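You operate a simulated robot arm through the tools that you are given. There is no shell and no other tool.

You run a simulated robot arm. Do the job below in one go: nothing can be reset, and whatever is moved stays where it is left.

## Task
Share out the cassettes on the grey bench top. At the end: the blue brush stands on top of the black iron bush; the green spring stands on top of the setting block (marked "40 mm"); the white cassette from the grey bench top is on the black work tray; the blue cassette from the grey bench top is in the white tray; whatever was shut is shut again. Leave all else as you found it, and nothing knocked over.

It is judged by the outcome, as a careful person would: the job done as asked, and still so three seconds after it is handed in. It fails if anything else is knocked over, pushed out of place, dropped, spilled or broken.

## Robot
A 6-joint arm with a two-finger parallel gripper, fixed in place. Base frame: the origin is at the foot of the arm, x ahead of it, y to its left, z up; the work surface is at about z = 0. Lengths are in m, angles in degrees, forces in N, time in s.
With the tool pointing down near the work surface it reaches from about 0.18 to 0.46 m from the base axis. Its first joint turns from -70.0 to 70.0 degrees. Payload 1.9 kg.
Tool frame: the origin (TCP) lies between the finger pads and is the grasp point; the fingertips stand 0.023 m ahead of it; z points along the fingers, y is the line along which they close. The gripper opens to 0.094 m. The fingers are 0.038 m wide and 0.01 m thick; the gripper's body (0.054 by 0.096 m) begins 0.039 m behind the TCP.
Orientation is that of the tool frame in the base frame, as a unit quaternion [w, x, y, z]. With the fingers straight down and closing along the base's y, the tool's x points along the base's -x, its y along +y and its z along -z.

## Interface
- The arm moves only by the tool send_rows. Its argument "deltas" is a list of rows, each a list of 7 numbers: the shift along the tool's x, y, z in units of 25 mm (1.0 is 25 mm), then the turn, a rotation vector about the tool's x, y, z in units of 8 degrees (1.0 is 8 degrees), then the opening in per cent of the stroke, from 0 (shut) to 100 (fully open). In form: [[tx, ty, tz, wx, wy, wz, claw], ...]. A call has 1 to 20 rows; each row shifts and turns the commanded pose from where the row before left it, along the tool's axes as they then stand. A call with a number of a shift or a turn outside -1 to 1 is refused whole. A row lasts 0.2 s, in which the tool goes at most 0.05 m and 8.6 degrees; a call with a longer step from one row to the next is refused whole, and so is a gripper value outside its range. Where a pose cannot be reached the arm comes as near as it can. A force on the tool above 40 N (or 10 N above the force at the start of the call, whichever is more), or a blocked arm, ends the call early, and 0.2 s more pass. Each finger travels about 0.108 m/s and halts on what it meets, pressing with about 25 N; the grip force reading is that of the motor and also rises with nothing between the fingers. The clock runs only during rows and for 0.2 s after the last one: add rows that do not move to give the fingers time. It gives the time, the measured TCP pose, the force on the tool (base axes), the opening and the grip force at its end, in the units of the frame above (readings bear some noise), with the torque about the TCP (base axes, N m) and any sound that the robot's microphone picked up, and new pictures: "show" is both (left out), scene, wrist or none.
- Cameras (640 x 400 px; columns grow to the right, rows downward): "scene" is fixed at [0.0645, 0.3249, 0.4345]; the picture's right is [-0.60, -0.80, 0.00], its down [-0.45, 0.34, -0.83] and it looks along [0.66, -0.50, -0.56] (base axes); focal length 214 px, centre (320, 200). "wrist" rides on the gripper at [0.086, 0.016, -0.075] in the tool frame; the picture's right is [-0.18, 0.98, 0.00], its down [-0.58, -0.11, -0.81] and it looks along [-0.79, -0.15, 0.59] (tool axes); focal length 243 px, centre (320, 200). There is no depth. A picture from a camera that has moved, and an enlarged one, comes with that camera's place and axes in the base frame and with its lens. The place of the scene camera against the robot may be out by one fixed shift of up to 0.018 m in any direction.
- close_up(camera, box): a new picture of the part [left, top, right, bottom] of that camera's present view, enlarged. No time passes.
- finish_job(): hands the job in; it is judged then, once.

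Nothing tells you positions but the pictures and the camera data. Unless the task says otherwise, let go and move clear before handing in.

The tools are called as name(argument=value, ...) on one line, values as JSON. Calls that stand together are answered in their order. send_rows: Moves the arm, as the interface text tells. Its arguments: {"type":"object","properties":{"deltas":{"type":"array"},"show":{"type":"string","enum":["both","scene","wrist","none"]}},"required":["deltas"]} The other tools are called the same way: close_up (camera, box) takes an enlarged picture of a part of a camera's view; finish_job () hands the job in.

At the start:

```text
time_s: 0.0
eef_pos: [0.2849, 0.0672, 0.3224]
ee_rot: [0.001, -0.001, 1.0, 0.0]
contact_force: [-0.2, -0.1, 0.4]
ft_torque: [0.01, 0.01, 0.02]
finger_gap: 0.0942
grip_force: 0.1
```

scene: 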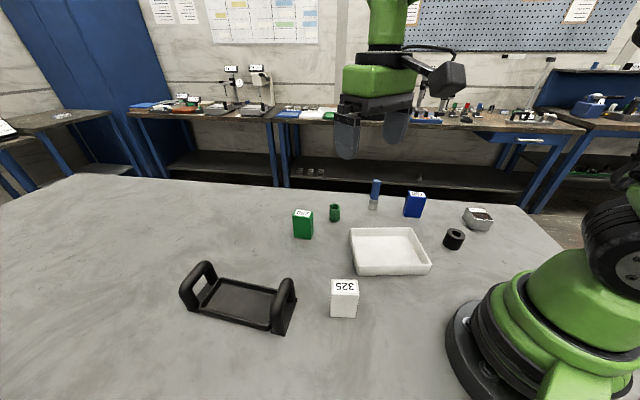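
wrist: 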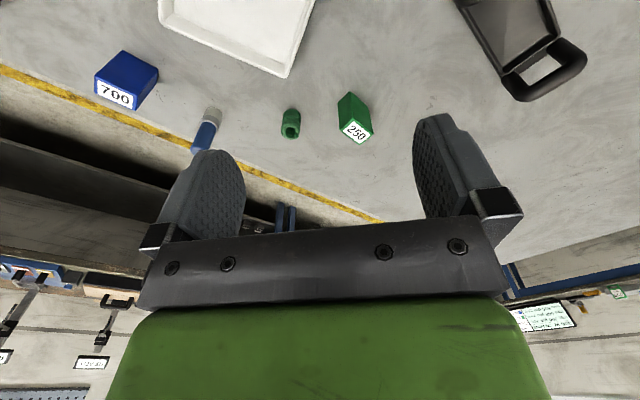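

I see a bench with a black tray with handles, a white tray, a white, a green and a blue block (cassettes), a green spring-like part, a blue brush, a black bush and a grey block. I'll take enlarged pictures before moving anything.

close_up(camera="scene", box=[280, 170, 520, 320])

close_up(camera="scene", box=[160, 230, 400, 380])

close_up(camera="scene", box=[350, 170, 510, 270])

close_up(camera="wrist", box=[80, 0, 400, 200])

```text
2.67 times, centred on (400, 245) of scene
camera zoom: at [0.0645, 0.3249, 0.4345], right [-0.6, -0.8, 0.0], down [-0.45, 0.34, -0.83], along [0.66, -0.5, -0.56], focal length 572 px, centre (107, 80)
```

zoom: 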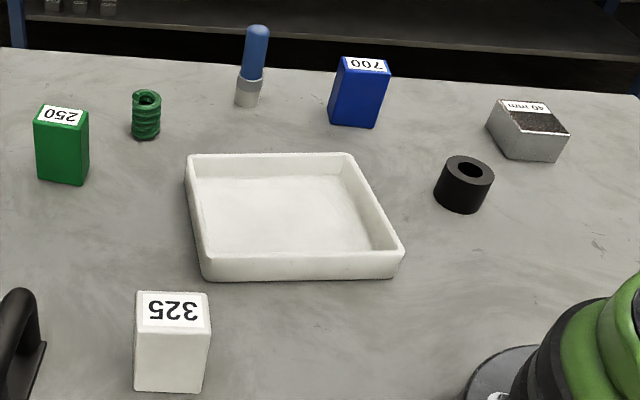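

```text
2.67 times, centred on (280, 305) of scene
camera zoom: at [0.0645, 0.3249, 0.4345], right [-0.6, -0.8, 0.0], down [-0.45, 0.34, -0.83], along [0.66, -0.5, -0.56], focal length 572 px, centre (427, -80)
```

zoom: 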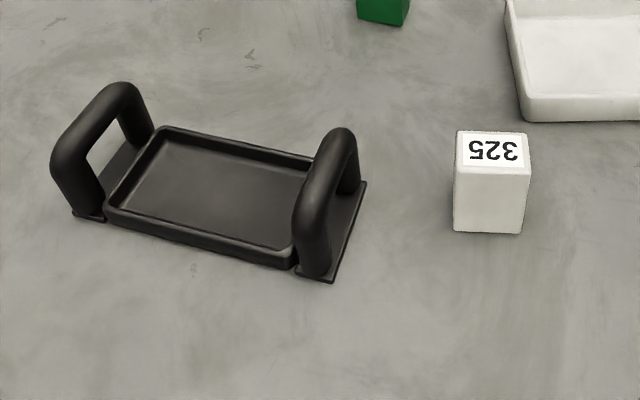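

```text
4.00 times, centred on (430, 220) of scene
camera zoom: at [0.0645, 0.3249, 0.4345], right [-0.6, -0.8, 0.0], down [-0.45, 0.34, -0.83], along [0.66, -0.5, -0.56], focal length 858 px, centre (-120, 120)
```

zoom: 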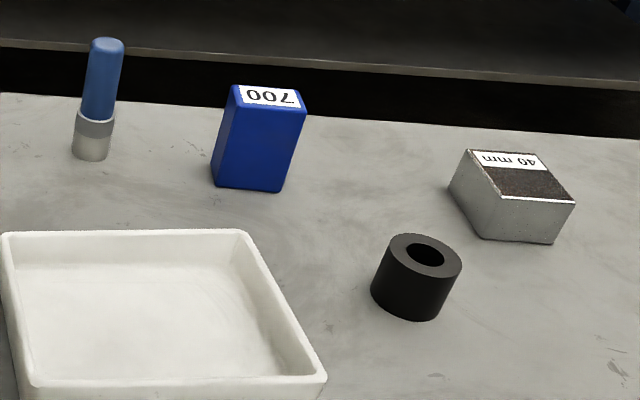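

```text
2.00 times, centred on (240, 100) of wrist
camera zoom: at [0.1978, 0.082, 0.3959], right [0.18, 0.98, 0.0], down [0.58, -0.11, 0.81], along [0.79, -0.15, -0.59], focal length 485 px, centre (480, 400)
```

zoom: 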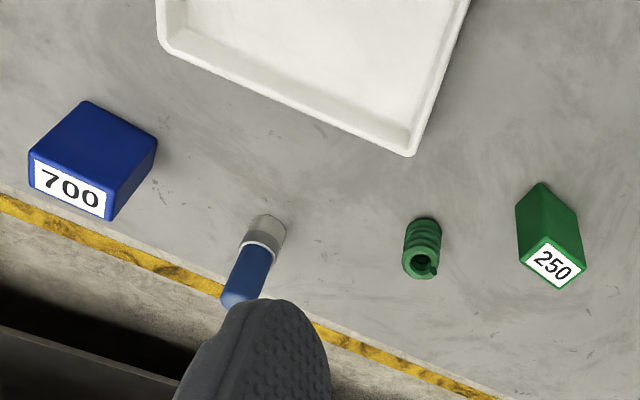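

I take the brush to be near (0.42, -0.16), the spring near (0.45, -0.02), the bush near (0.17, -0.21), the "40 mm" block near (0.17, -0.36), the blue cassette near (0.33, -0.26) and the white one near (0.22, 0.15). I'll swing the wrist camera up high over to the right side to measure things better.

send_rows(deltas=[[0.516, -0.989, 0, 0, 0, 0, 100], [0.516, -0.989, 0, 0, 0, 0, 100], [0.516, -0.989, 0, 0, 0, 0, 100], [0.516, -0.989, 0, 0, 0, 0, 100], [0.516, -0.989, 0, 0, 0, 0, 100], [0.516, -0.989, 0, 0, 0, 0, 100], [0.516, -0.989, 0, 0, 0, 0, 100], [0.516, -0.989, 0, 0, 0, 0, 100], [0.516, -0.989, 0, 0, 0, 0, 100], [0.516, -0.989, 0, 0, 0, 0, 100], [0.516, -0.989, 0, 0, 0, 0, 100], [0, 0, 0, 0, 0, 1, 100], [0, 0, 0, 0, 0, 1, 100], [0, 0, 0, 0, 0, 1, 100], [0, 0, 0, 0, 0, 1, 100], [0, 0, 0, 0, 0, 1, 100], [0, 0, 0, 0, 0, 1, 100], [0, 0, 0, 0, 0, 1, 100]], show="both")

```text
time_s: 3.8
eef_pos: [0.1428, -0.2046, 0.32]
ee_rot: [0.0, 0.471, 0.882, 0.001]
contact_force: [-0.3, 0.6, -0.8]
ft_torque: [0.0, -0.01, -0.06]
finger_gap: 0.094
grip_force: 0.1
camera wrist: at [0.1076, -0.125, 0.3951], right [0.92, 0.39, 0.0], down [0.23, -0.55, 0.81], along [0.32, -0.74, -0.59], focal length 243 px, centre (320, 200)
```

scene: 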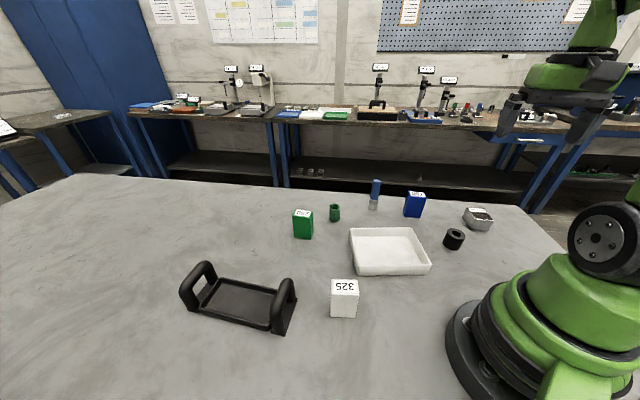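
wrist: 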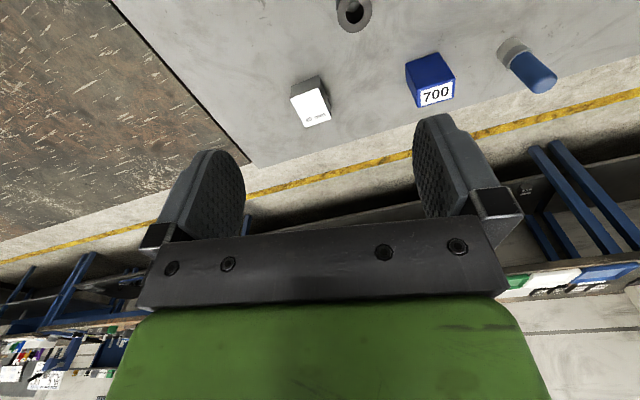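

The wrist now sees the bush, setting block, blue cassette and brush. I'll enlarge to measure them.

close_up(camera="wrist", box=[270, 0, 430, 100])

close_up(camera="wrist", box=[270, 50, 350, 150])

close_up(camera="wrist", box=[400, 20, 560, 120])

```text
4.00 times, centred on (350, 50) of wrist
camera zoom: at [0.1076, -0.125, 0.3951], right [0.92, 0.39, 0.0], down [0.23, -0.55, 0.81], along [0.32, -0.74, -0.59], focal length 970 px, centre (200, 800)
```

zoom: 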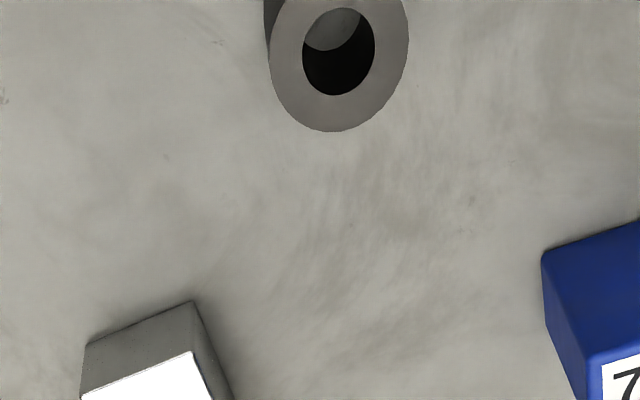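

```text
4.00 times, centred on (310, 100) of wrist
camera zoom: at [0.1076, -0.125, 0.3951], right [0.92, 0.39, 0.0], down [0.23, -0.55, 0.81], along [0.32, -0.74, -0.59], focal length 970 px, centre (360, 600)
```

zoom: 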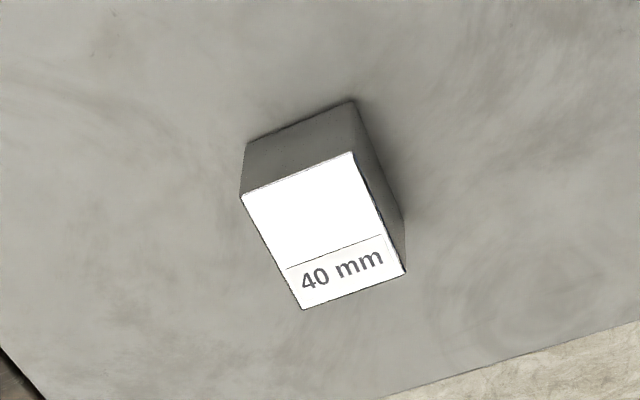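

```text
4.00 times, centred on (480, 70) of wrist
camera zoom: at [0.1076, -0.125, 0.3951], right [0.92, 0.39, 0.0], down [0.23, -0.55, 0.81], along [0.32, -0.74, -0.59], focal length 970 px, centre (-320, 720)
```

zoom: 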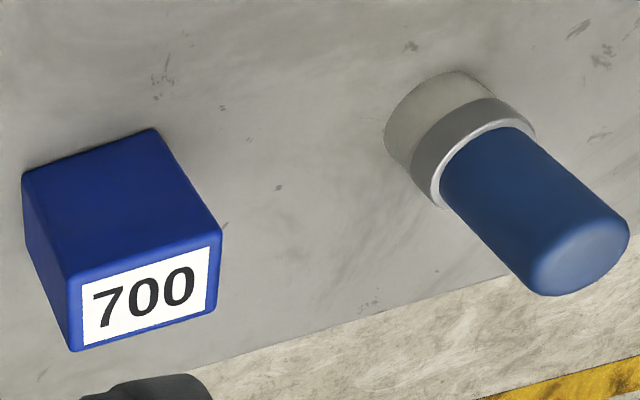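

The block measures about 40 mm high with its centre near (0.187, -0.344), and the bush is about 42 mm across near (0.188, -0.204). Next I'll hover over the brush to measure it better.

send_rows(deltas=[[-0.401, 0.875, 0.333, 0, 0, 0, 100], [-0.401, 0.875, 0.333, 0, 0, 0, 100], [-0.401, 0.875, 0.333, 0, 0, 0, 100], [-0.401, 0.875, 0.333, 0, 0, 0, 100], [-0.401, 0.875, 0.333, 0, 0, 0, 100], [-0.401, 0.875, 0.333, 0, 0, 0, 100], [-0.401, 0.875, 0.333, 0, 0, 0, 100], [-0.401, 0.875, 0.333, 0, 0, 0, 100], [-0.401, 0.875, 0.333, 0, 0, 0, 100], [-0.401, 0.875, 0.333, 0, 0, 0, 100], [-0.401, 0.875, 0.333, 0, 0, 0, 100], [-0.401, 0.875, 0.333, 0, 0, 0, 100], [0, 0, 0, 0, 0, -0.9, 100], [0, 0, 0, 0, 0, -0.9, 100], [0, 0, 0, 0, 0, -0.9, 100], [0, 0, 0, 0, 0, -0.9, 100], [0, 0, 0, 0, 0, -0.9, 100]], show="both")

```text
time_s: 7.4
eef_pos: [0.4236, -0.1508, 0.2193]
ee_rot: [0.0, 0.173, 0.985, 0.001]
contact_force: [-0.1, 0.7, -0.1]
ft_torque: [0.0, -0.01, 0.03]
finger_gap: 0.0938
grip_force: 0.0
out of reach, approached as far as the arm can: row 12
camera wrist: at [0.3472, -0.1077, 0.2938], right [0.51, 0.86, 0.0], down [0.51, -0.3, 0.81], along [0.7, -0.41, -0.59], focal length 243 px, centre (320, 200)
```

scene: 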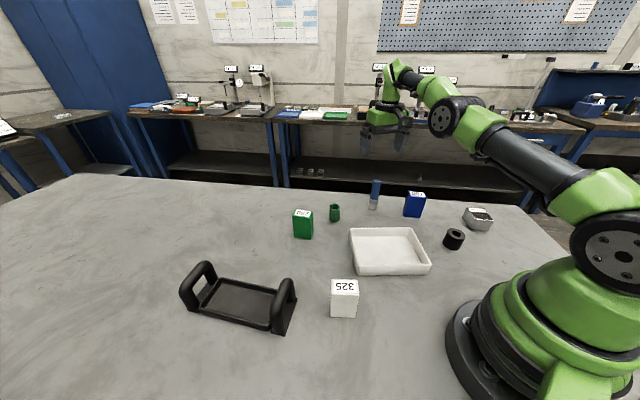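
wrist: 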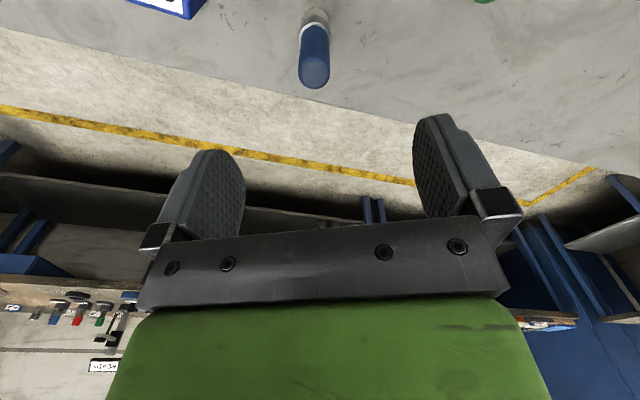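

The brush is right below and slightly ahead of the gripper. I'll enlarge it to measure.

close_up(camera="wrist", box=[250, 0, 410, 100])

close_up(camera="scene", box=[330, 150, 430, 230])

```text
4.00 times, centred on (330, 50) of wrist
camera zoom: at [0.3472, -0.1077, 0.2938], right [0.51, 0.86, 0.0], down [0.51, -0.3, 0.81], along [0.7, -0.41, -0.59], focal length 970 px, centre (280, 800)
```

zoom: 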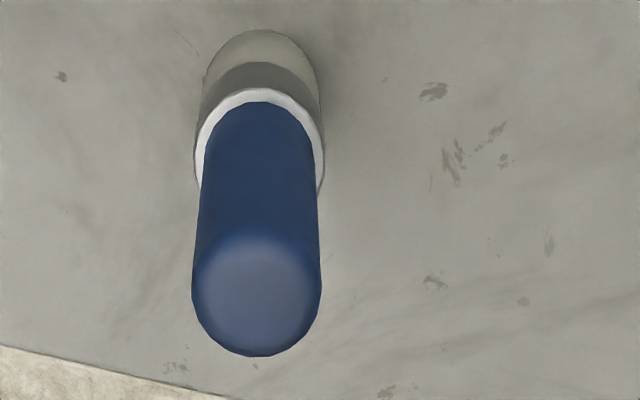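

```text
5.00 times, centred on (380, 190) of scene
camera zoom: at [0.0645, 0.3249, 0.4345], right [-0.6, -0.8, 0.0], down [-0.45, 0.34, -0.83], along [0.66, -0.5, -0.56], focal length 1072 px, centre (20, 250)
```

zoom: 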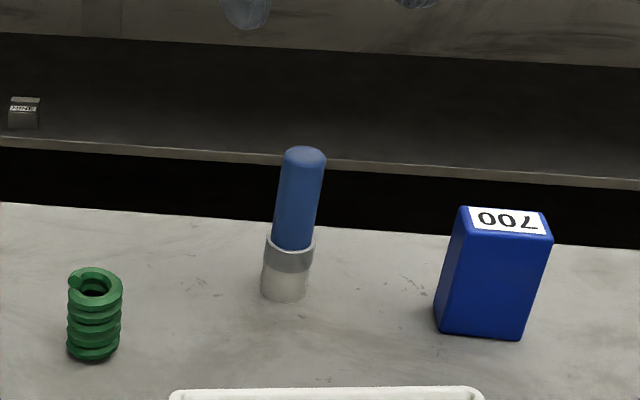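

The brush is about 103 mm tall, standing on its pale end at (0.426, -0.159). I'll go down to just above it and line up.

send_rows(deltas=[[0, -0.046, 0.5, 0, 0, 0, 100], [0, -0.046, 0.5, 0, 0, 0, 100], [0, -0.046, 0.5, 0, 0, 0, 100], [-0.073, -0.046, 0.5, 0, 0, 0, 100], [-0.073, -0.046, 0.5, 0, 0, 0, 100], [-0.073, -0.046, 0.5, 0, 0, 0, 100], [0, 0, 0, 0, 0, 0, 100]], show="wrist")

```text
time_s: 9.0
eef_pos: [0.4297, -0.1609, 0.1442]
ee_rot: [0.0, 0.173, 0.985, 0.001]
contact_force: [0.5, -0.7, -0.3]
ft_torque: [-0.02, 0.05, -0.02]
finger_gap: 0.094
grip_force: 0.0
out of reach, approached as far as the arm can: row 2
camera wrist: at [0.3543, -0.1169, 0.219], right [0.51, 0.86, 0.0], down [0.51, -0.3, 0.81], along [0.69, -0.41, -0.59], focal length 243 px, centre (320, 200)
```

wrist: 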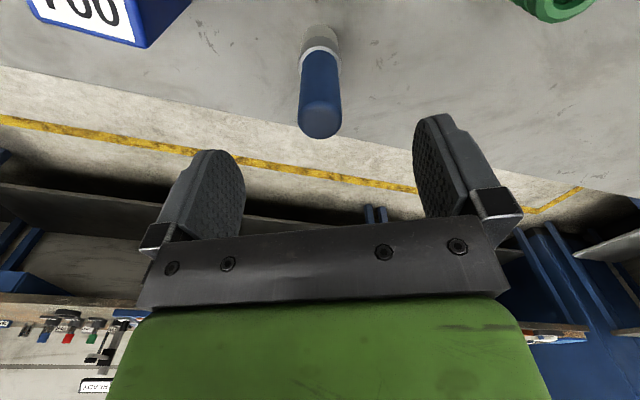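

I'm level just above the brush; I'll enlarge to check its position again.

close_up(camera="wrist", box=[240, 0, 400, 150])

```text
2.67 times, centred on (320, 75) of wrist
camera zoom: at [0.3543, -0.1169, 0.219], right [0.51, 0.86, 0.0], down [0.51, -0.3, 0.81], along [0.69, -0.41, -0.59], focal length 647 px, centre (320, 533)
```

zoom: 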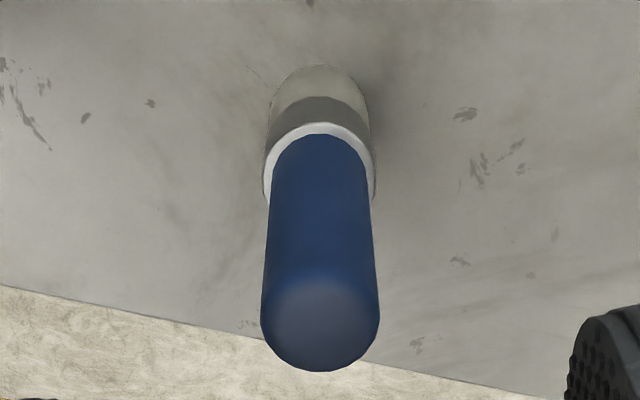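

The brush is centred sideways and about 3 mm nearer than the grip point. I'll correct, go down and close on the handle.

send_rows(deltas=[[0.13, 0, 0.3, 0, 0, 0, 100], [0, 0, 0.54, 0, 0, 0, 100], [0, 0, 0.54, 0, 0, 0, 100], [0, 0, 0.54, 0, 0, 0, 100], [0, 0, 0.54, 0, 0, 0, 100], [0, 0, 0.4, 0, 0, 0, 100], [0, 0, 0, 0, 0, 0, 100]], show="both")

```text
time_s: 10.6
eef_pos: [0.4305, -0.1608, 0.0737]
ee_rot: [0.001, 0.173, 0.985, 0.0]
contact_force: [0.0, -0.4, 0.1]
ft_torque: [0.02, 0.01, 0.0]
finger_gap: 0.0938
grip_force: 0.0
out of reach, approached as far as the arm can: row 1
camera wrist: at [0.3548, -0.1172, 0.1476], right [0.51, 0.86, 0.0], down [0.51, -0.3, 0.81], along [0.69, -0.41, -0.59], focal length 243 px, centre (320, 200)
```

scene: 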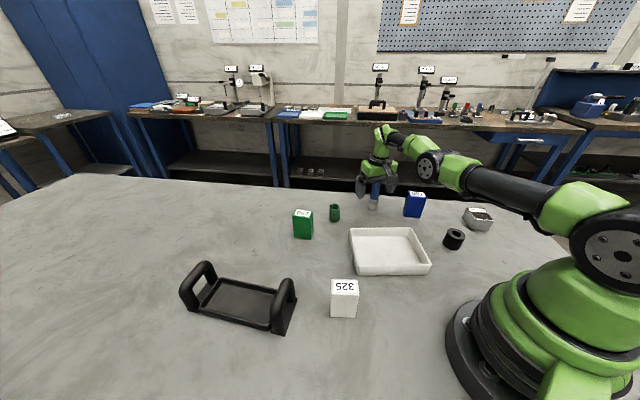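
wrist: 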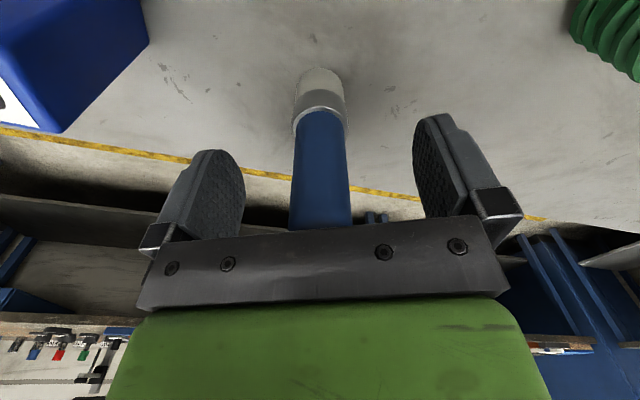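

The fingers straddle the brush with about 4 mm of fore-aft offset. I'll nudge back toward the base and read the pose.

send_rows(deltas=[[0.17, 0, 0, 0, 0, 0, 100], [0, 0, 0, 0, 0, 0, 100]], show="wrist")

```text
time_s: 11.2
eef_pos: [0.4296, -0.1623, 0.0729]
ee_rot: [0.0, 0.173, 0.985, 0.0]
contact_force: [0.1, 0.2, -0.2]
ft_torque: [0.02, 0.03, -0.01]
finger_gap: 0.094
grip_force: 0.0
camera wrist: at [0.3541, -0.1168, 0.1477], right [0.51, 0.86, 0.0], down [0.51, -0.3, 0.81], along [0.69, -0.41, -0.59], focal length 243 px, centre (320, 200)
```

wrist: 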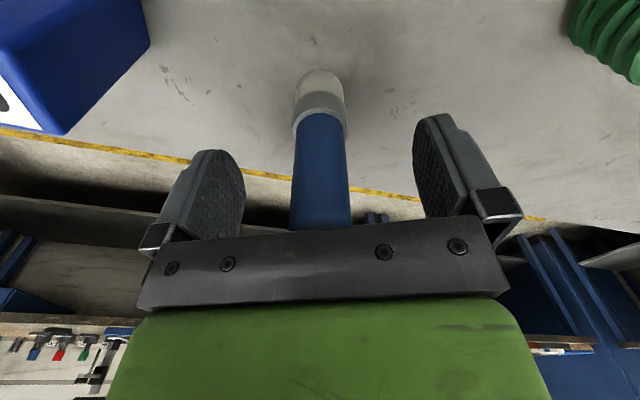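

Only about 1 mm of the nudge took effect, as the command had been past the reach limit. I'll repeat the nudge.

send_rows(deltas=[[0.14, 0, 0, 0, 0, 0, 100], [0, 0, 0, 0, 0, 0, 100], [0, 0, 0, 0, 0, 0, 100]], show="wrist")

```text
time_s: 12.0
eef_pos: [0.4297, -0.1613, 0.0719]
ee_rot: [0.0, 0.174, 0.985, 0.001]
contact_force: [0.1, -0.3, 0.0]
ft_torque: [-0.01, 0.0, 0.0]
finger_gap: 0.0939
grip_force: 0.0
out of reach, approached as far as the arm can: row 1
camera wrist: at [0.3541, -0.1168, 0.1478], right [0.51, 0.86, 0.0], down [0.51, -0.3, 0.81], along [0.69, -0.41, -0.59], focal length 243 px, centre (320, 200)
```

wrist: 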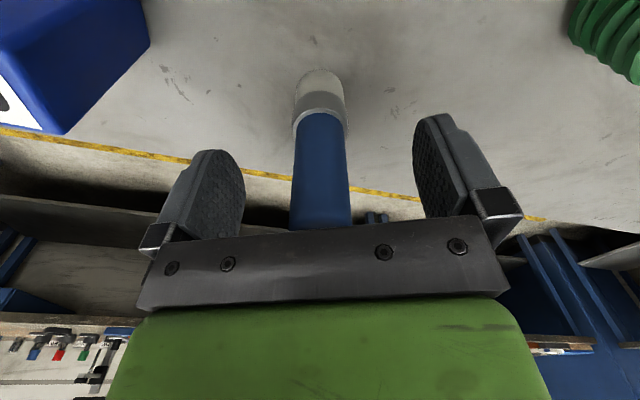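

The 4 mm fore-aft offset sits well within the 38 mm finger width, so I'll accept it and allow for it at placing. Closing on the handle now.

send_rows(deltas=[[0, 0, 0, 0, 0, 0, 60], [0, 0, 0, 0, 0, 0, 40], [0, 0, 0, 0, 0, 0, 15], [0, 0, 0, 0, 0, 0, 15], [0, 0, 0, 0, 0, 0, 15]], show="both")

```text
time_s: 13.2
eef_pos: [0.4297, -0.1609, 0.0729]
ee_rot: [0.0, 0.174, 0.985, 0.001]
contact_force: [-0.1, -0.1, 0.4]
ft_torque: [-0.02, 0.0, 0.04]
finger_gap: 0.025
grip_force: 24.7
camera wrist: at [0.3541, -0.1168, 0.1478], right [0.51, 0.86, 0.0], down [0.51, -0.3, 0.81], along [0.69, -0.41, -0.59], focal length 243 px, centre (320, 200)
```

scene: 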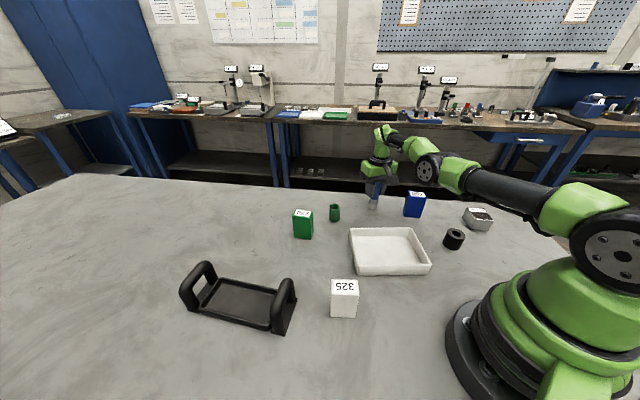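
wrist: 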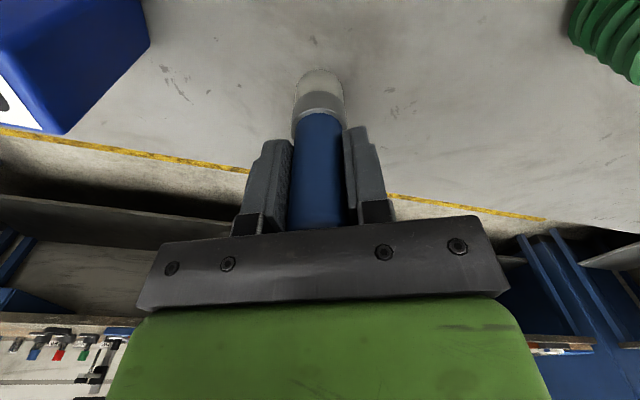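

Gripped at 25 mm. Lifting straight up first, then drawing inwards.

send_rows(deltas=[[0, 0, -0.3, 0, 0, 0, 15], [0.2, 0, -0.5, 0, 0, 0, 15], [0.4, 0, -0.6, 0, 0, 0, 15], [0.5, 0, -0.8, 0, 0, 0, 15], [0.5, 0, -0.8, 0, 0, 0, 15], [0.5, 0, -0.8, 0, 0, 0, 15], [0.5, 0, -0.8, 0, 0, 0, 15], [0, 0, 0, 0, 0, 0, 15]], show="both")

```text
time_s: 15.0
eef_pos: [0.4244, -0.1607, 0.1929]
ee_rot: [0.0, 0.175, 0.985, 0.001]
contact_force: [0.0, -0.4, 0.1]
ft_torque: [-0.01, 0.01, 0.0]
finger_gap: 0.0251
grip_force: 24.7
out of reach, approached as far as the arm can: row 2, 3, 4, 5, 6, 7
camera wrist: at [0.348, -0.116, 0.2676], right [0.51, 0.86, 0.0], down [0.51, -0.3, 0.81], along [0.69, -0.41, -0.59], focal length 243 px, centre (320, 200)
```

scene: 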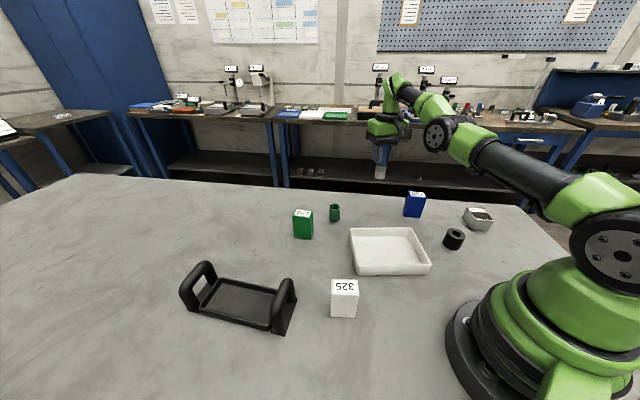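
wrist: 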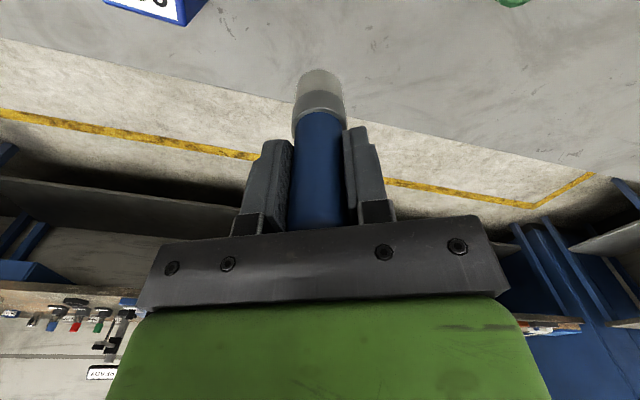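

The lift went fine with the brush still held, but the arm hugs its reach limit and ignored the inward part. I'll test a small step sideways and inwards at this safe height.

send_rows(deltas=[[0.5, -0.5, 0, 0, 0, 0, 15], [0, 0, 0, 0, 0, 0, 15]], show="none")

```text
time_s: 15.6
eef_pos: [0.4185, -0.1729, 0.1952]
ee_rot: [0.001, 0.174, 0.985, 0.001]
contact_force: [0.4, 0.1, -0.6]
ft_torque: [-0.02, -0.01, 0.01]
finger_gap: 0.0252
grip_force: 25.3
out of reach, approached as far as the arm can: row 1
```

Sideways motion works but inward motion stalls at the stretched-out pose. I'll try full-size inward steps to break free, at this safe height.

send_rows(deltas=[[1, 0, 0, 0, 0, 0, 15], [1, 0, 0, 0, 0, 0, 15], [0, 0, 0, 0, 0, 0, 15]], show="none")

```text
time_s: 16.4
eef_pos: [0.4178, -0.1729, 0.1979]
ee_rot: [0.001, 0.173, 0.985, 0.0]
contact_force: [0.0, 0.2, -0.2]
ft_torque: [-0.04, 0.01, 0.0]
finger_gap: 0.0248
grip_force: 25.2
out of reach, approached as far as the arm can: row 1, 2
```

Still stuck outwards: the elbow is stretched straight and upward moves don't bend it. A downward-and-inward step should bend the elbow; there is empty bench below with over 10 cm of clearance.

send_rows(deltas=[[0.8, 0, 0.8, 0, 0, 0, 15], [0.6, 0, 0.6, 0, 0, 0, 15], [0, 0, 0, 0, 0, 0, 15]], show="none")

```text
time_s: 17.2
eef_pos: [0.4217, -0.1745, 0.1731]
ee_rot: [0.0, 0.174, 0.985, 0.001]
contact_force: [0.7, 0.7, -0.8]
ft_torque: [-0.03, 0.0, 0.03]
finger_gap: 0.0249
grip_force: 24.9
out of reach, approached as far as the arm can: row 1, 2
```

The stretched-out elbow would need a big joint jump for a large inward step, so I'll try a series of very small inward steps instead.

send_rows(deltas=[[0.02, 0, 0, 0, 0, 0, 15], [0.02, 0, 0, 0, 0, 0, 15], [0.02, 0, 0, 0, 0, 0, 15], [0.03, 0, 0, 0, 0, 0, 15], [0.03, 0, 0, 0, 0, 0, 15], [0.04, 0, 0, 0, 0, 0, 15], [0.04, 0, 0, 0, 0, 0, 15], [0.06, 0, 0, 0, 0, 0, 15], [0.06, 0, 0, 0, 0, 0, 15], [0.08, 0, 0, 0, 0, 0, 15]], show="none")

```text
time_s: 19.4
eef_pos: [0.4201, -0.1756, 0.1758]
ee_rot: [0.0, 0.174, 0.985, 0.001]
contact_force: [0.0, -0.5, -0.4]
ft_torque: [-0.01, 0.02, 0.01]
finger_gap: 0.0253
grip_force: 24.9
out of reach, approached as far as the arm can: row 5, 8, 10
```

Inward commands only slide along the reach limit. I'll bend the elbow by tilting the fingers slightly toward the base while drawing inwards, then straighten up once free; the brush is held high and clear.

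send_rows(deltas=[[0.9, 0, 0, 0, 1, 0, 15], [0.9, 0, -0.1, 0, 1, 0, 15], [0, 0, 0, 0, 0, 0, 15]], show="none")

```text
time_s: 20.2
eef_pos: [0.3796, -0.1608, 0.1807]
ee_rot: [-0.138, 0.171, 0.975, 0.026]
contact_force: [0.3, -0.3, -1.2]
ft_torque: [0.01, -0.02, 0.04]
finger_gap: 0.0251
grip_force: 25.4
```

The tilt brought the gripper 43 mm inward with no complaint. Now a plain inward move to see if the wrist is free.

send_rows(deltas=[[0.38, 0, 0.11, 0, 0, 0, 15], [0.38, 0, 0.11, 0, 0, 0, 15], [0.38, 0, 0.11, 0, 0, 0, 15], [0, 0, 0, 0, 0, 0, 15]], show="none")

```text
time_s: 21.2
eef_pos: [0.3796, -0.1605, 0.1808]
ee_rot: [-0.137, 0.172, 0.975, 0.025]
contact_force: [0.8, -0.6, -0.1]
ft_torque: [0.03, 0.01, -0.02]
finger_gap: 0.025
grip_force: 25.3
out of reach, approached as far as the arm can: row 1, 2, 3
```

The behaviour fits an elbow bent slightly past straight, so inward targets push it against its stop. I'll first reach outward to straighten it fully, then go down (with plenty of clearance) to bend it the right way, and then inward.

send_rows(deltas=[[-0.96, 0, -0.276, 0, 0, 0, 15], [-0.537, 0, 0.782, 0, 0, 0, 15], [-0.344, 0, 0.837, 0, 0, 0, 15], [0.109, 0, 0.343, 0, 0, 0, 15], [0.384, 0, 0.11, 0, 0, 0, 15], [0, 0, 0, 0, 0, 0, 15]], show="scene")

```text
time_s: 22.6
eef_pos: [0.3731, -0.1523, 0.1253]
ee_rot: [-0.135, 0.172, 0.975, 0.025]
contact_force: [-0.2, -0.5, -0.8]
ft_torque: [-0.01, 0.02, 0.0]
finger_gap: 0.025
grip_force: 24.7
out of reach, approached as far as the arm can: row 1, 2
```

scene: 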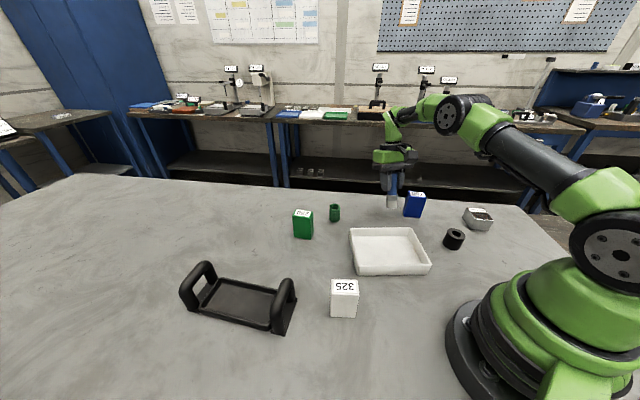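

That freed the elbow (it is now bent upward) with the brush still held. I'll straighten the tool and lift.

send_rows(deltas=[[0.2, 0, -0.6, 0, -1, 0, 15], [0.2, 0, -0.6, 0, -1, 0, 15], [0.3, 0, -0.8, 0, 0, 0, 15], [0.3, 0, -0.8, 0, 0, 0, 15], [0, 0, 0, 0, 0, 0, 15]], show="both")

```text
time_s: 23.8
eef_pos: [0.3558, -0.1467, 0.1978]
ee_rot: [-0.001, 0.175, 0.985, 0.001]
contact_force: [0.5, 0.1, -0.8]
ft_torque: [0.03, 0.0, -0.03]
finger_gap: 0.0253
grip_force: 25.4
camera wrist: at [0.2788, -0.1026, 0.2724], right [0.51, 0.86, 0.0], down [0.51, -0.3, 0.81], along [0.69, -0.41, -0.59], focal length 243 px, centre (320, 200)
```

scene: 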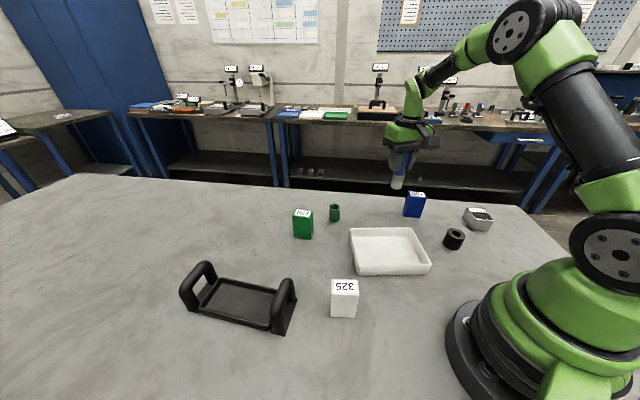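
wrist: 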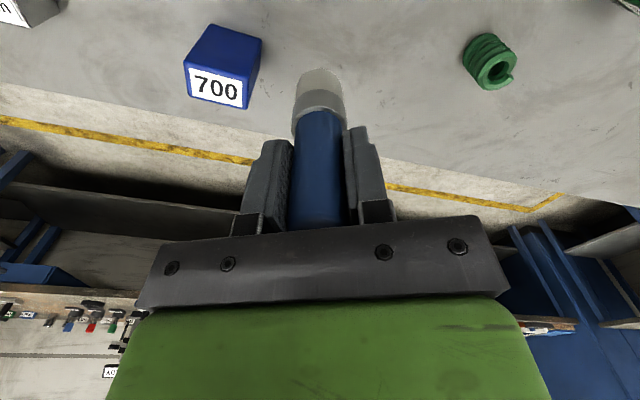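

Free again, and the tool is upright at z = 0.198. From here I can measure the spring and the blue cassette well.

close_up(camera="wrist", box=[420, 0, 580, 120])

close_up(camera="wrist", box=[160, 0, 320, 120])

close_up(camera="wrist", box=[260, 50, 380, 130])

```text
3.33 times, centred on (500, 60) of wrist
camera zoom: at [0.2788, -0.1026, 0.2724], right [0.51, 0.86, 0.0], down [0.51, -0.3, 0.81], along [0.69, -0.41, -0.59], focal length 809 px, centre (-280, 667)
```

zoom: 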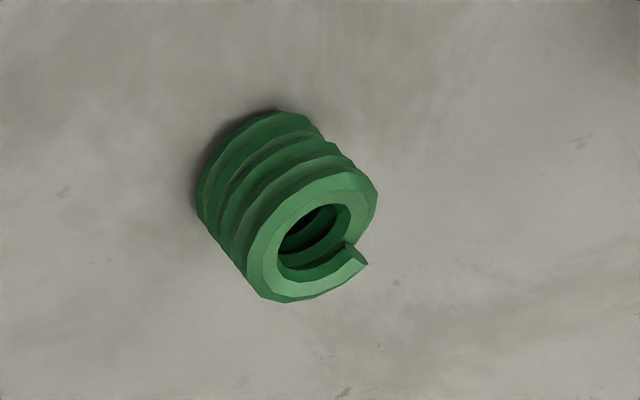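

```text
3.33 times, centred on (240, 60) of wrist
camera zoom: at [0.2788, -0.1026, 0.2724], right [0.51, 0.86, 0.0], down [0.51, -0.3, 0.81], along [0.69, -0.41, -0.59], focal length 809 px, centre (587, 667)
```

zoom: 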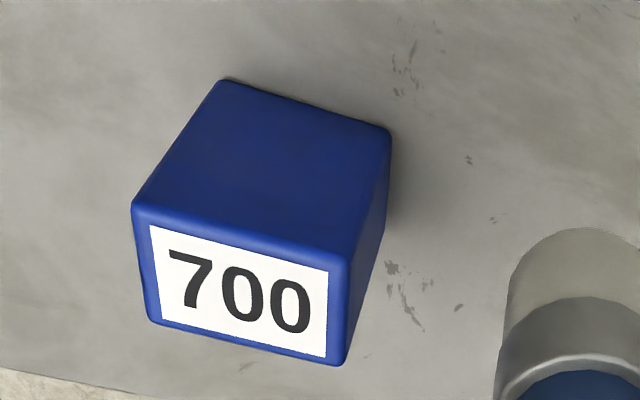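

```text
5.00 times, centred on (320, 90) of wrist
camera zoom: at [0.2788, -0.1026, 0.2724], right [0.51, 0.86, 0.0], down [0.51, -0.3, 0.81], along [0.69, -0.41, -0.59], focal length 1213 px, centre (320, 750)
```

zoom: 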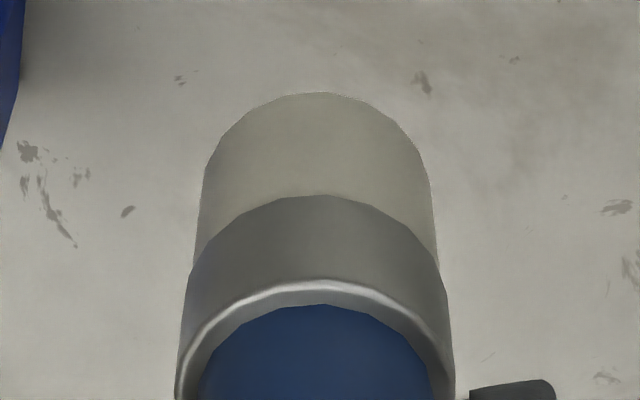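

The blue cassette is about 48 × 28 × 77 mm, centred at (0.328, -0.231), and the brush sits 4 mm toward the base from the grip point. I'll carry the brush over to the bush and measure there.

send_rows(deltas=[[0.71, -0.544, -0.11, 0, 0, 0, 15], [0.71, -0.544, -0.11, 0, 0, 0, 15], [0.71, -0.544, -0.11, 0, 0, 0, 15], [0.71, -0.544, -0.11, 0, 0, 0, 15], [0.71, -0.544, -0.11, 0, 0, 0, 15], [0.71, -0.544, -0.11, 0, 0, 0, 15], [0.71, -0.544, -0.11, 0, 0, 0, 15], [0.71, -0.544, -0.11, 0, 0, 0, 15], [0, 0, 0, 0, 0, 0.84, 15], [0, 0, 0, 0, 0, 0.84, 15], [0, 0, 0, 0, 0, 0.84, 15], [0, 0, 0, 0, 0, 0.84, 15], [0, 0, 0, 0, 0, 0, 15]], show="both")

close_up(camera="wrist", box=[250, 0, 410, 100])

```text
time_s: 26.6
eef_pos: [0.1838, -0.2, 0.2187]
ee_rot: [0.001, 0.399, 0.917, 0.001]
contact_force: [-0.2, 0.9, -0.9]
ft_torque: [0.0, -0.02, 0.04]
finger_gap: 0.0252
grip_force: 25.5
camera wrist: at [0.1363, -0.1268, 0.2943], right [0.84, 0.54, 0.0], down [0.32, -0.5, 0.81], along [0.43, -0.68, -0.59], focal length 243 px, centre (320, 200)
```

scene: 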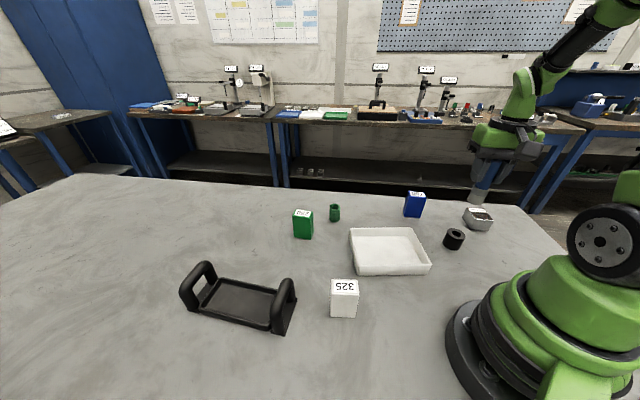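
wrist: 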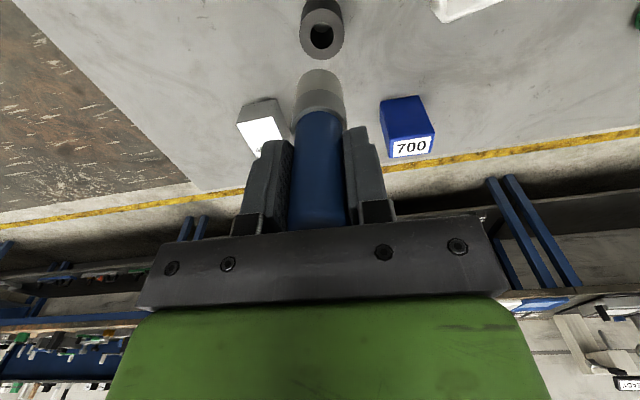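

```text
4.00 times, centred on (330, 50) of wrist
camera zoom: at [0.1363, -0.1268, 0.2943], right [0.84, 0.54, 0.0], down [0.32, -0.5, 0.81], along [0.43, -0.68, -0.59], focal length 970 px, centre (280, 800)
```

zoom: 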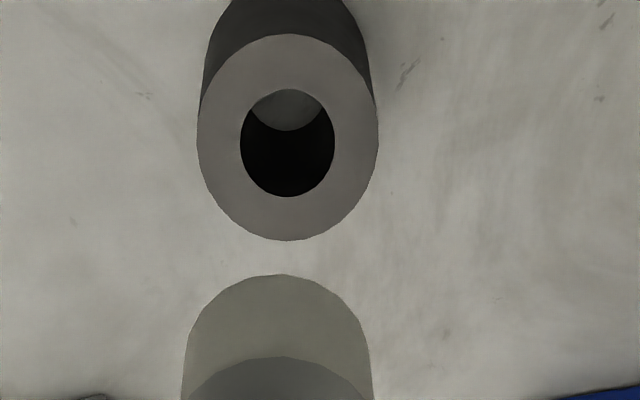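

The bush top reads about 38 mm high with its centre at (0.187, -0.203), so I need to shift 8–9 mm and come down. I'll stop about 18 mm above it and check.

send_rows(deltas=[[-0.044, 0.002, 0.45, 0, 0, 0, 15], [-0.044, 0.002, 0.45, 0, 0, 0, 15], [-0.044, 0.002, 0.45, 0, 0, 0, 15], [-0.044, 0.002, 0.45, 0, 0, 0, 15], [-0.044, 0.002, 0.45, 0, 0, 0, 15], [-0.044, 0.002, 0.45, 0, 0, 0, 15], [-0.044, 0.002, 0.45, 0, 0, 0, 15], [-0.044, 0.002, 0.45, 0, 0, 0, 15], [0, 0, 0, 0, 0, 0, 15]], show="both")

close_up(camera="wrist", box=[240, 0, 400, 120])

close_up(camera="scene", box=[400, 170, 520, 270])

```text
time_s: 28.6
eef_pos: [0.1897, -0.2057, 0.1303]
ee_rot: [0.0, 0.398, 0.917, 0.001]
contact_force: [0.8, 0.0, -0.5]
ft_torque: [0.02, 0.01, 0.03]
finger_gap: 0.0252
grip_force: 24.5
camera wrist: at [0.1431, -0.1326, 0.2047], right [0.84, 0.54, 0.0], down [0.32, -0.5, 0.81], along [0.43, -0.68, -0.59], focal length 243 px, centre (320, 200)
```

scene: 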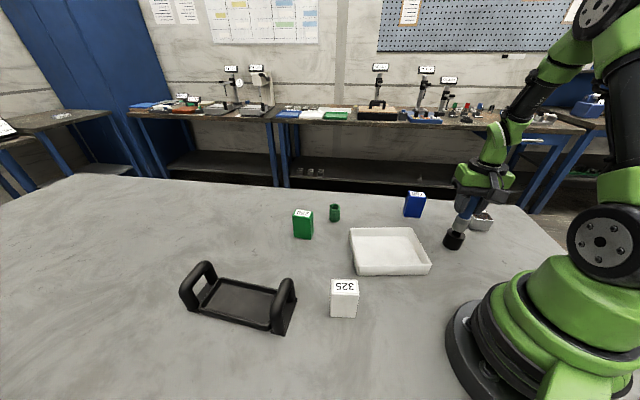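
wrist: 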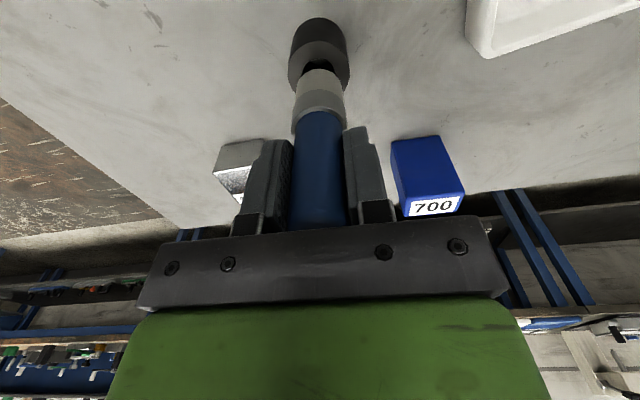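

```text
3.33 times, centred on (320, 60) of wrist
camera zoom: at [0.1431, -0.1326, 0.2047], right [0.84, 0.54, 0.0], down [0.32, -0.5, 0.81], along [0.43, -0.68, -0.59], focal length 809 px, centre (320, 667)
```

zoom: 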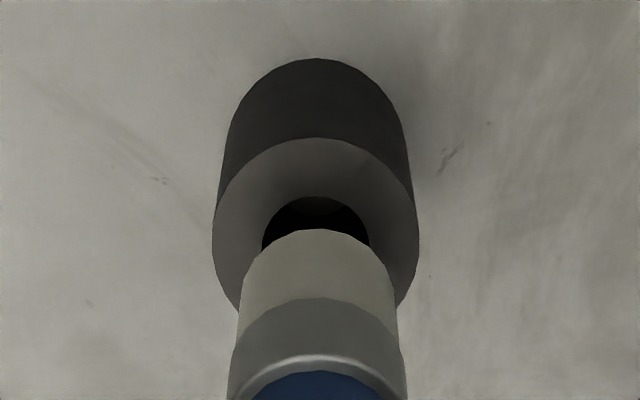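

```text
4.00 times, centred on (460, 220) of scene
camera zoom: at [0.0645, 0.3249, 0.4345], right [-0.6, -0.8, 0.0], down [-0.45, 0.34, -0.83], along [0.66, -0.5, -0.56], focal length 858 px, centre (-240, 120)
```

zoom: 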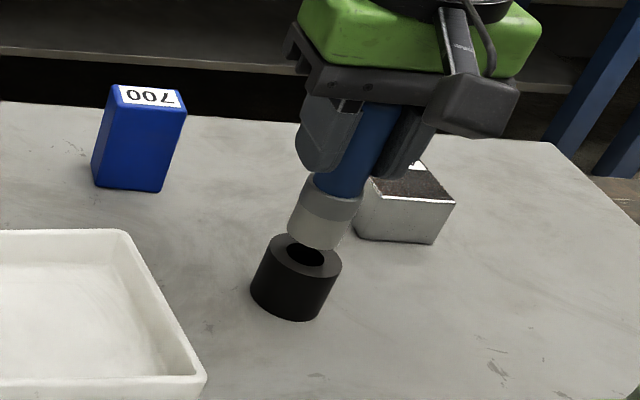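

The bush top is at about 40 mm and the brush is centred over it to within a millimetre, with a gap of about 17 mm. Lowering carefully.

send_rows(deltas=[[0.01, -0.02, 0.2, 0, 0, 0, 15], [0.01, 0, 0.2, 0, 0, 0, 15], [0, 0, 0.2, 0, 0, 0, 15], [0, 0, 0, 0, 0, 0, 15]], show="wrist")

close_up(camera="wrist", box=[240, 0, 400, 120])

close_up(camera="scene", box=[420, 190, 500, 260])

```text
time_s: 29.6
eef_pos: [0.1901, -0.2056, 0.1145]
ee_rot: [0.001, 0.399, 0.917, 0.001]
contact_force: [-0.6, 1.2, -1.7]
ft_torque: [-0.01, 0.0, 0.0]
finger_gap: 0.0253
grip_force: 25.2
camera wrist: at [0.1425, -0.1325, 0.1897], right [0.84, 0.54, 0.0], down [0.32, -0.5, 0.81], along [0.43, -0.68, -0.59], focal length 243 px, centre (320, 200)
```

wrist: 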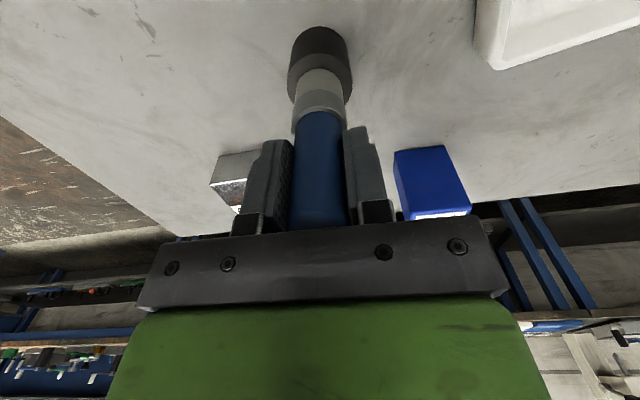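

```text
3.33 times, centred on (320, 60) of wrist
camera zoom: at [0.1425, -0.1325, 0.1897], right [0.84, 0.54, 0.0], down [0.32, -0.5, 0.81], along [0.43, -0.68, -0.59], focal length 809 px, centre (320, 667)
```

zoom: 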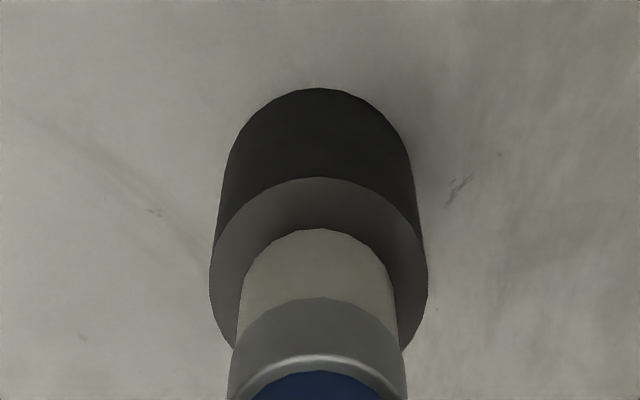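

```text
5.71 times, centred on (460, 225) of scene
camera zoom: at [0.0645, 0.3249, 0.4345], right [-0.6, -0.8, 0.0], down [-0.45, 0.34, -0.83], along [0.66, -0.5, -0.56], focal length 1226 px, centre (-480, 57)
```

zoom: 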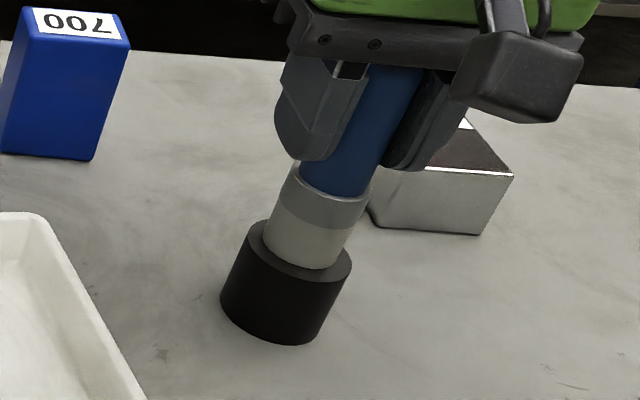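

Aligned well; about 2 mm to go. Lowering in half-millimetre steps.

send_rows(deltas=[[0, 0, 0.02, 0, 0, 0, 15], [0, 0, 0.02, 0, 0, 0, 15], [0, 0, 0.02, 0, 0, 0, 15], [0, 0, 0, 0, 0, 0, 15]], show="none")

```text
time_s: 30.6
eef_pos: [0.1899, -0.2066, 0.1133]
ee_rot: [0.001, 0.397, 0.918, 0.0]
contact_force: [-0.1, 0.4, 22.4]
ft_torque: [-0.01, -0.01, -0.06]
finger_gap: 0.0252
grip_force: 25.4
```

Contact: 22 N upward. I'll ease off slightly before letting go.

send_rows(deltas=[[0, 0, -0.016, 0, 0, 0, 15], [0, 0, 0, 0, 0, 0, 15]], show="none")

```text
time_s: 31.2
eef_pos: [0.1899, -0.2067, 0.1129]
ee_rot: [0.001, 0.397, 0.918, 0.001]
contact_force: [0.7, -4.1, 17.7]
ft_torque: [-0.32, -0.1, 0.01]
finger_gap: 0.0251
grip_force: 24.3
```

send_rows(deltas=[[0, 0, -0.02, 0, 0, 0, 15], [0, 0, -0.02, 0, 0, 0, 15], [0, 0, 0, 0, 0, 0, 15]], show="wrist")

close_up(camera="wrist", box=[240, 0, 400, 120])

```text
time_s: 32.0
eef_pos: [0.19, -0.2053, 0.1133]
ee_rot: [-0.001, 0.398, 0.917, 0.002]
contact_force: [0.5, -0.4, -0.8]
ft_torque: [-0.01, 0.03, 0.04]
finger_gap: 0.0253
grip_force: 25.3
camera wrist: at [0.1424, -0.1323, 0.1891], right [0.84, 0.54, 0.0], down [0.32, -0.5, 0.8], along [0.43, -0.68, -0.59], focal length 243 px, centre (320, 200)
```

wrist: 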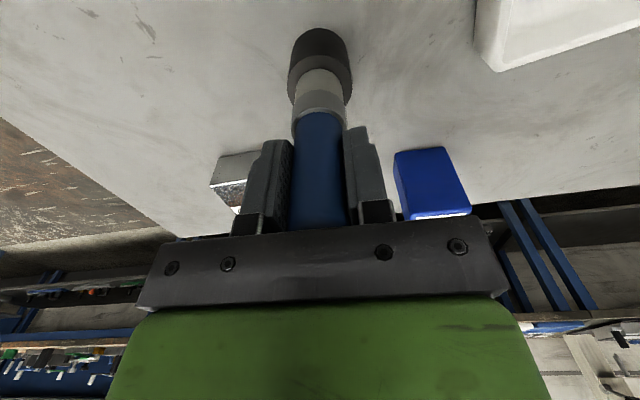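

```text
3.33 times, centred on (320, 60) of wrist
camera zoom: at [0.1424, -0.1323, 0.1891], right [0.84, 0.54, 0.0], down [0.32, -0.5, 0.8], along [0.43, -0.68, -0.59], focal length 809 px, centre (320, 667)
```

zoom: 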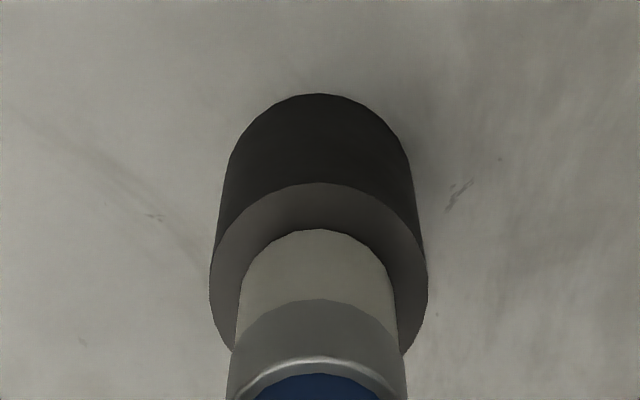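

No load now. I'll come down half a millimetre so it just rests, then release.

send_rows(deltas=[[0, 0, 0.02, 0, 0, 0, 15], [0, 0, 0, 0, 0, 0, 15]], show="none")

```text
time_s: 32.6
eef_pos: [0.19, -0.2061, 0.1141]
ee_rot: [0.001, 0.398, 0.917, 0.0]
contact_force: [0.1, -0.2, -0.5]
ft_torque: [-0.02, 0.01, -0.02]
finger_gap: 0.0251
grip_force: 25.1
```

send_rows(deltas=[[0, 0, 0.014, 0, 0, 0, 15], [0, 0, 0, 0, 0, 0, 15]], show="none")

```text
time_s: 33.2
eef_pos: [0.1904, -0.2066, 0.1136]
ee_rot: [0.0, 0.398, 0.917, 0.001]
contact_force: [-0.8, 0.2, 1.7]
ft_torque: [0.02, 0.0, 0.0]
finger_gap: 0.0254
grip_force: 25.3
```

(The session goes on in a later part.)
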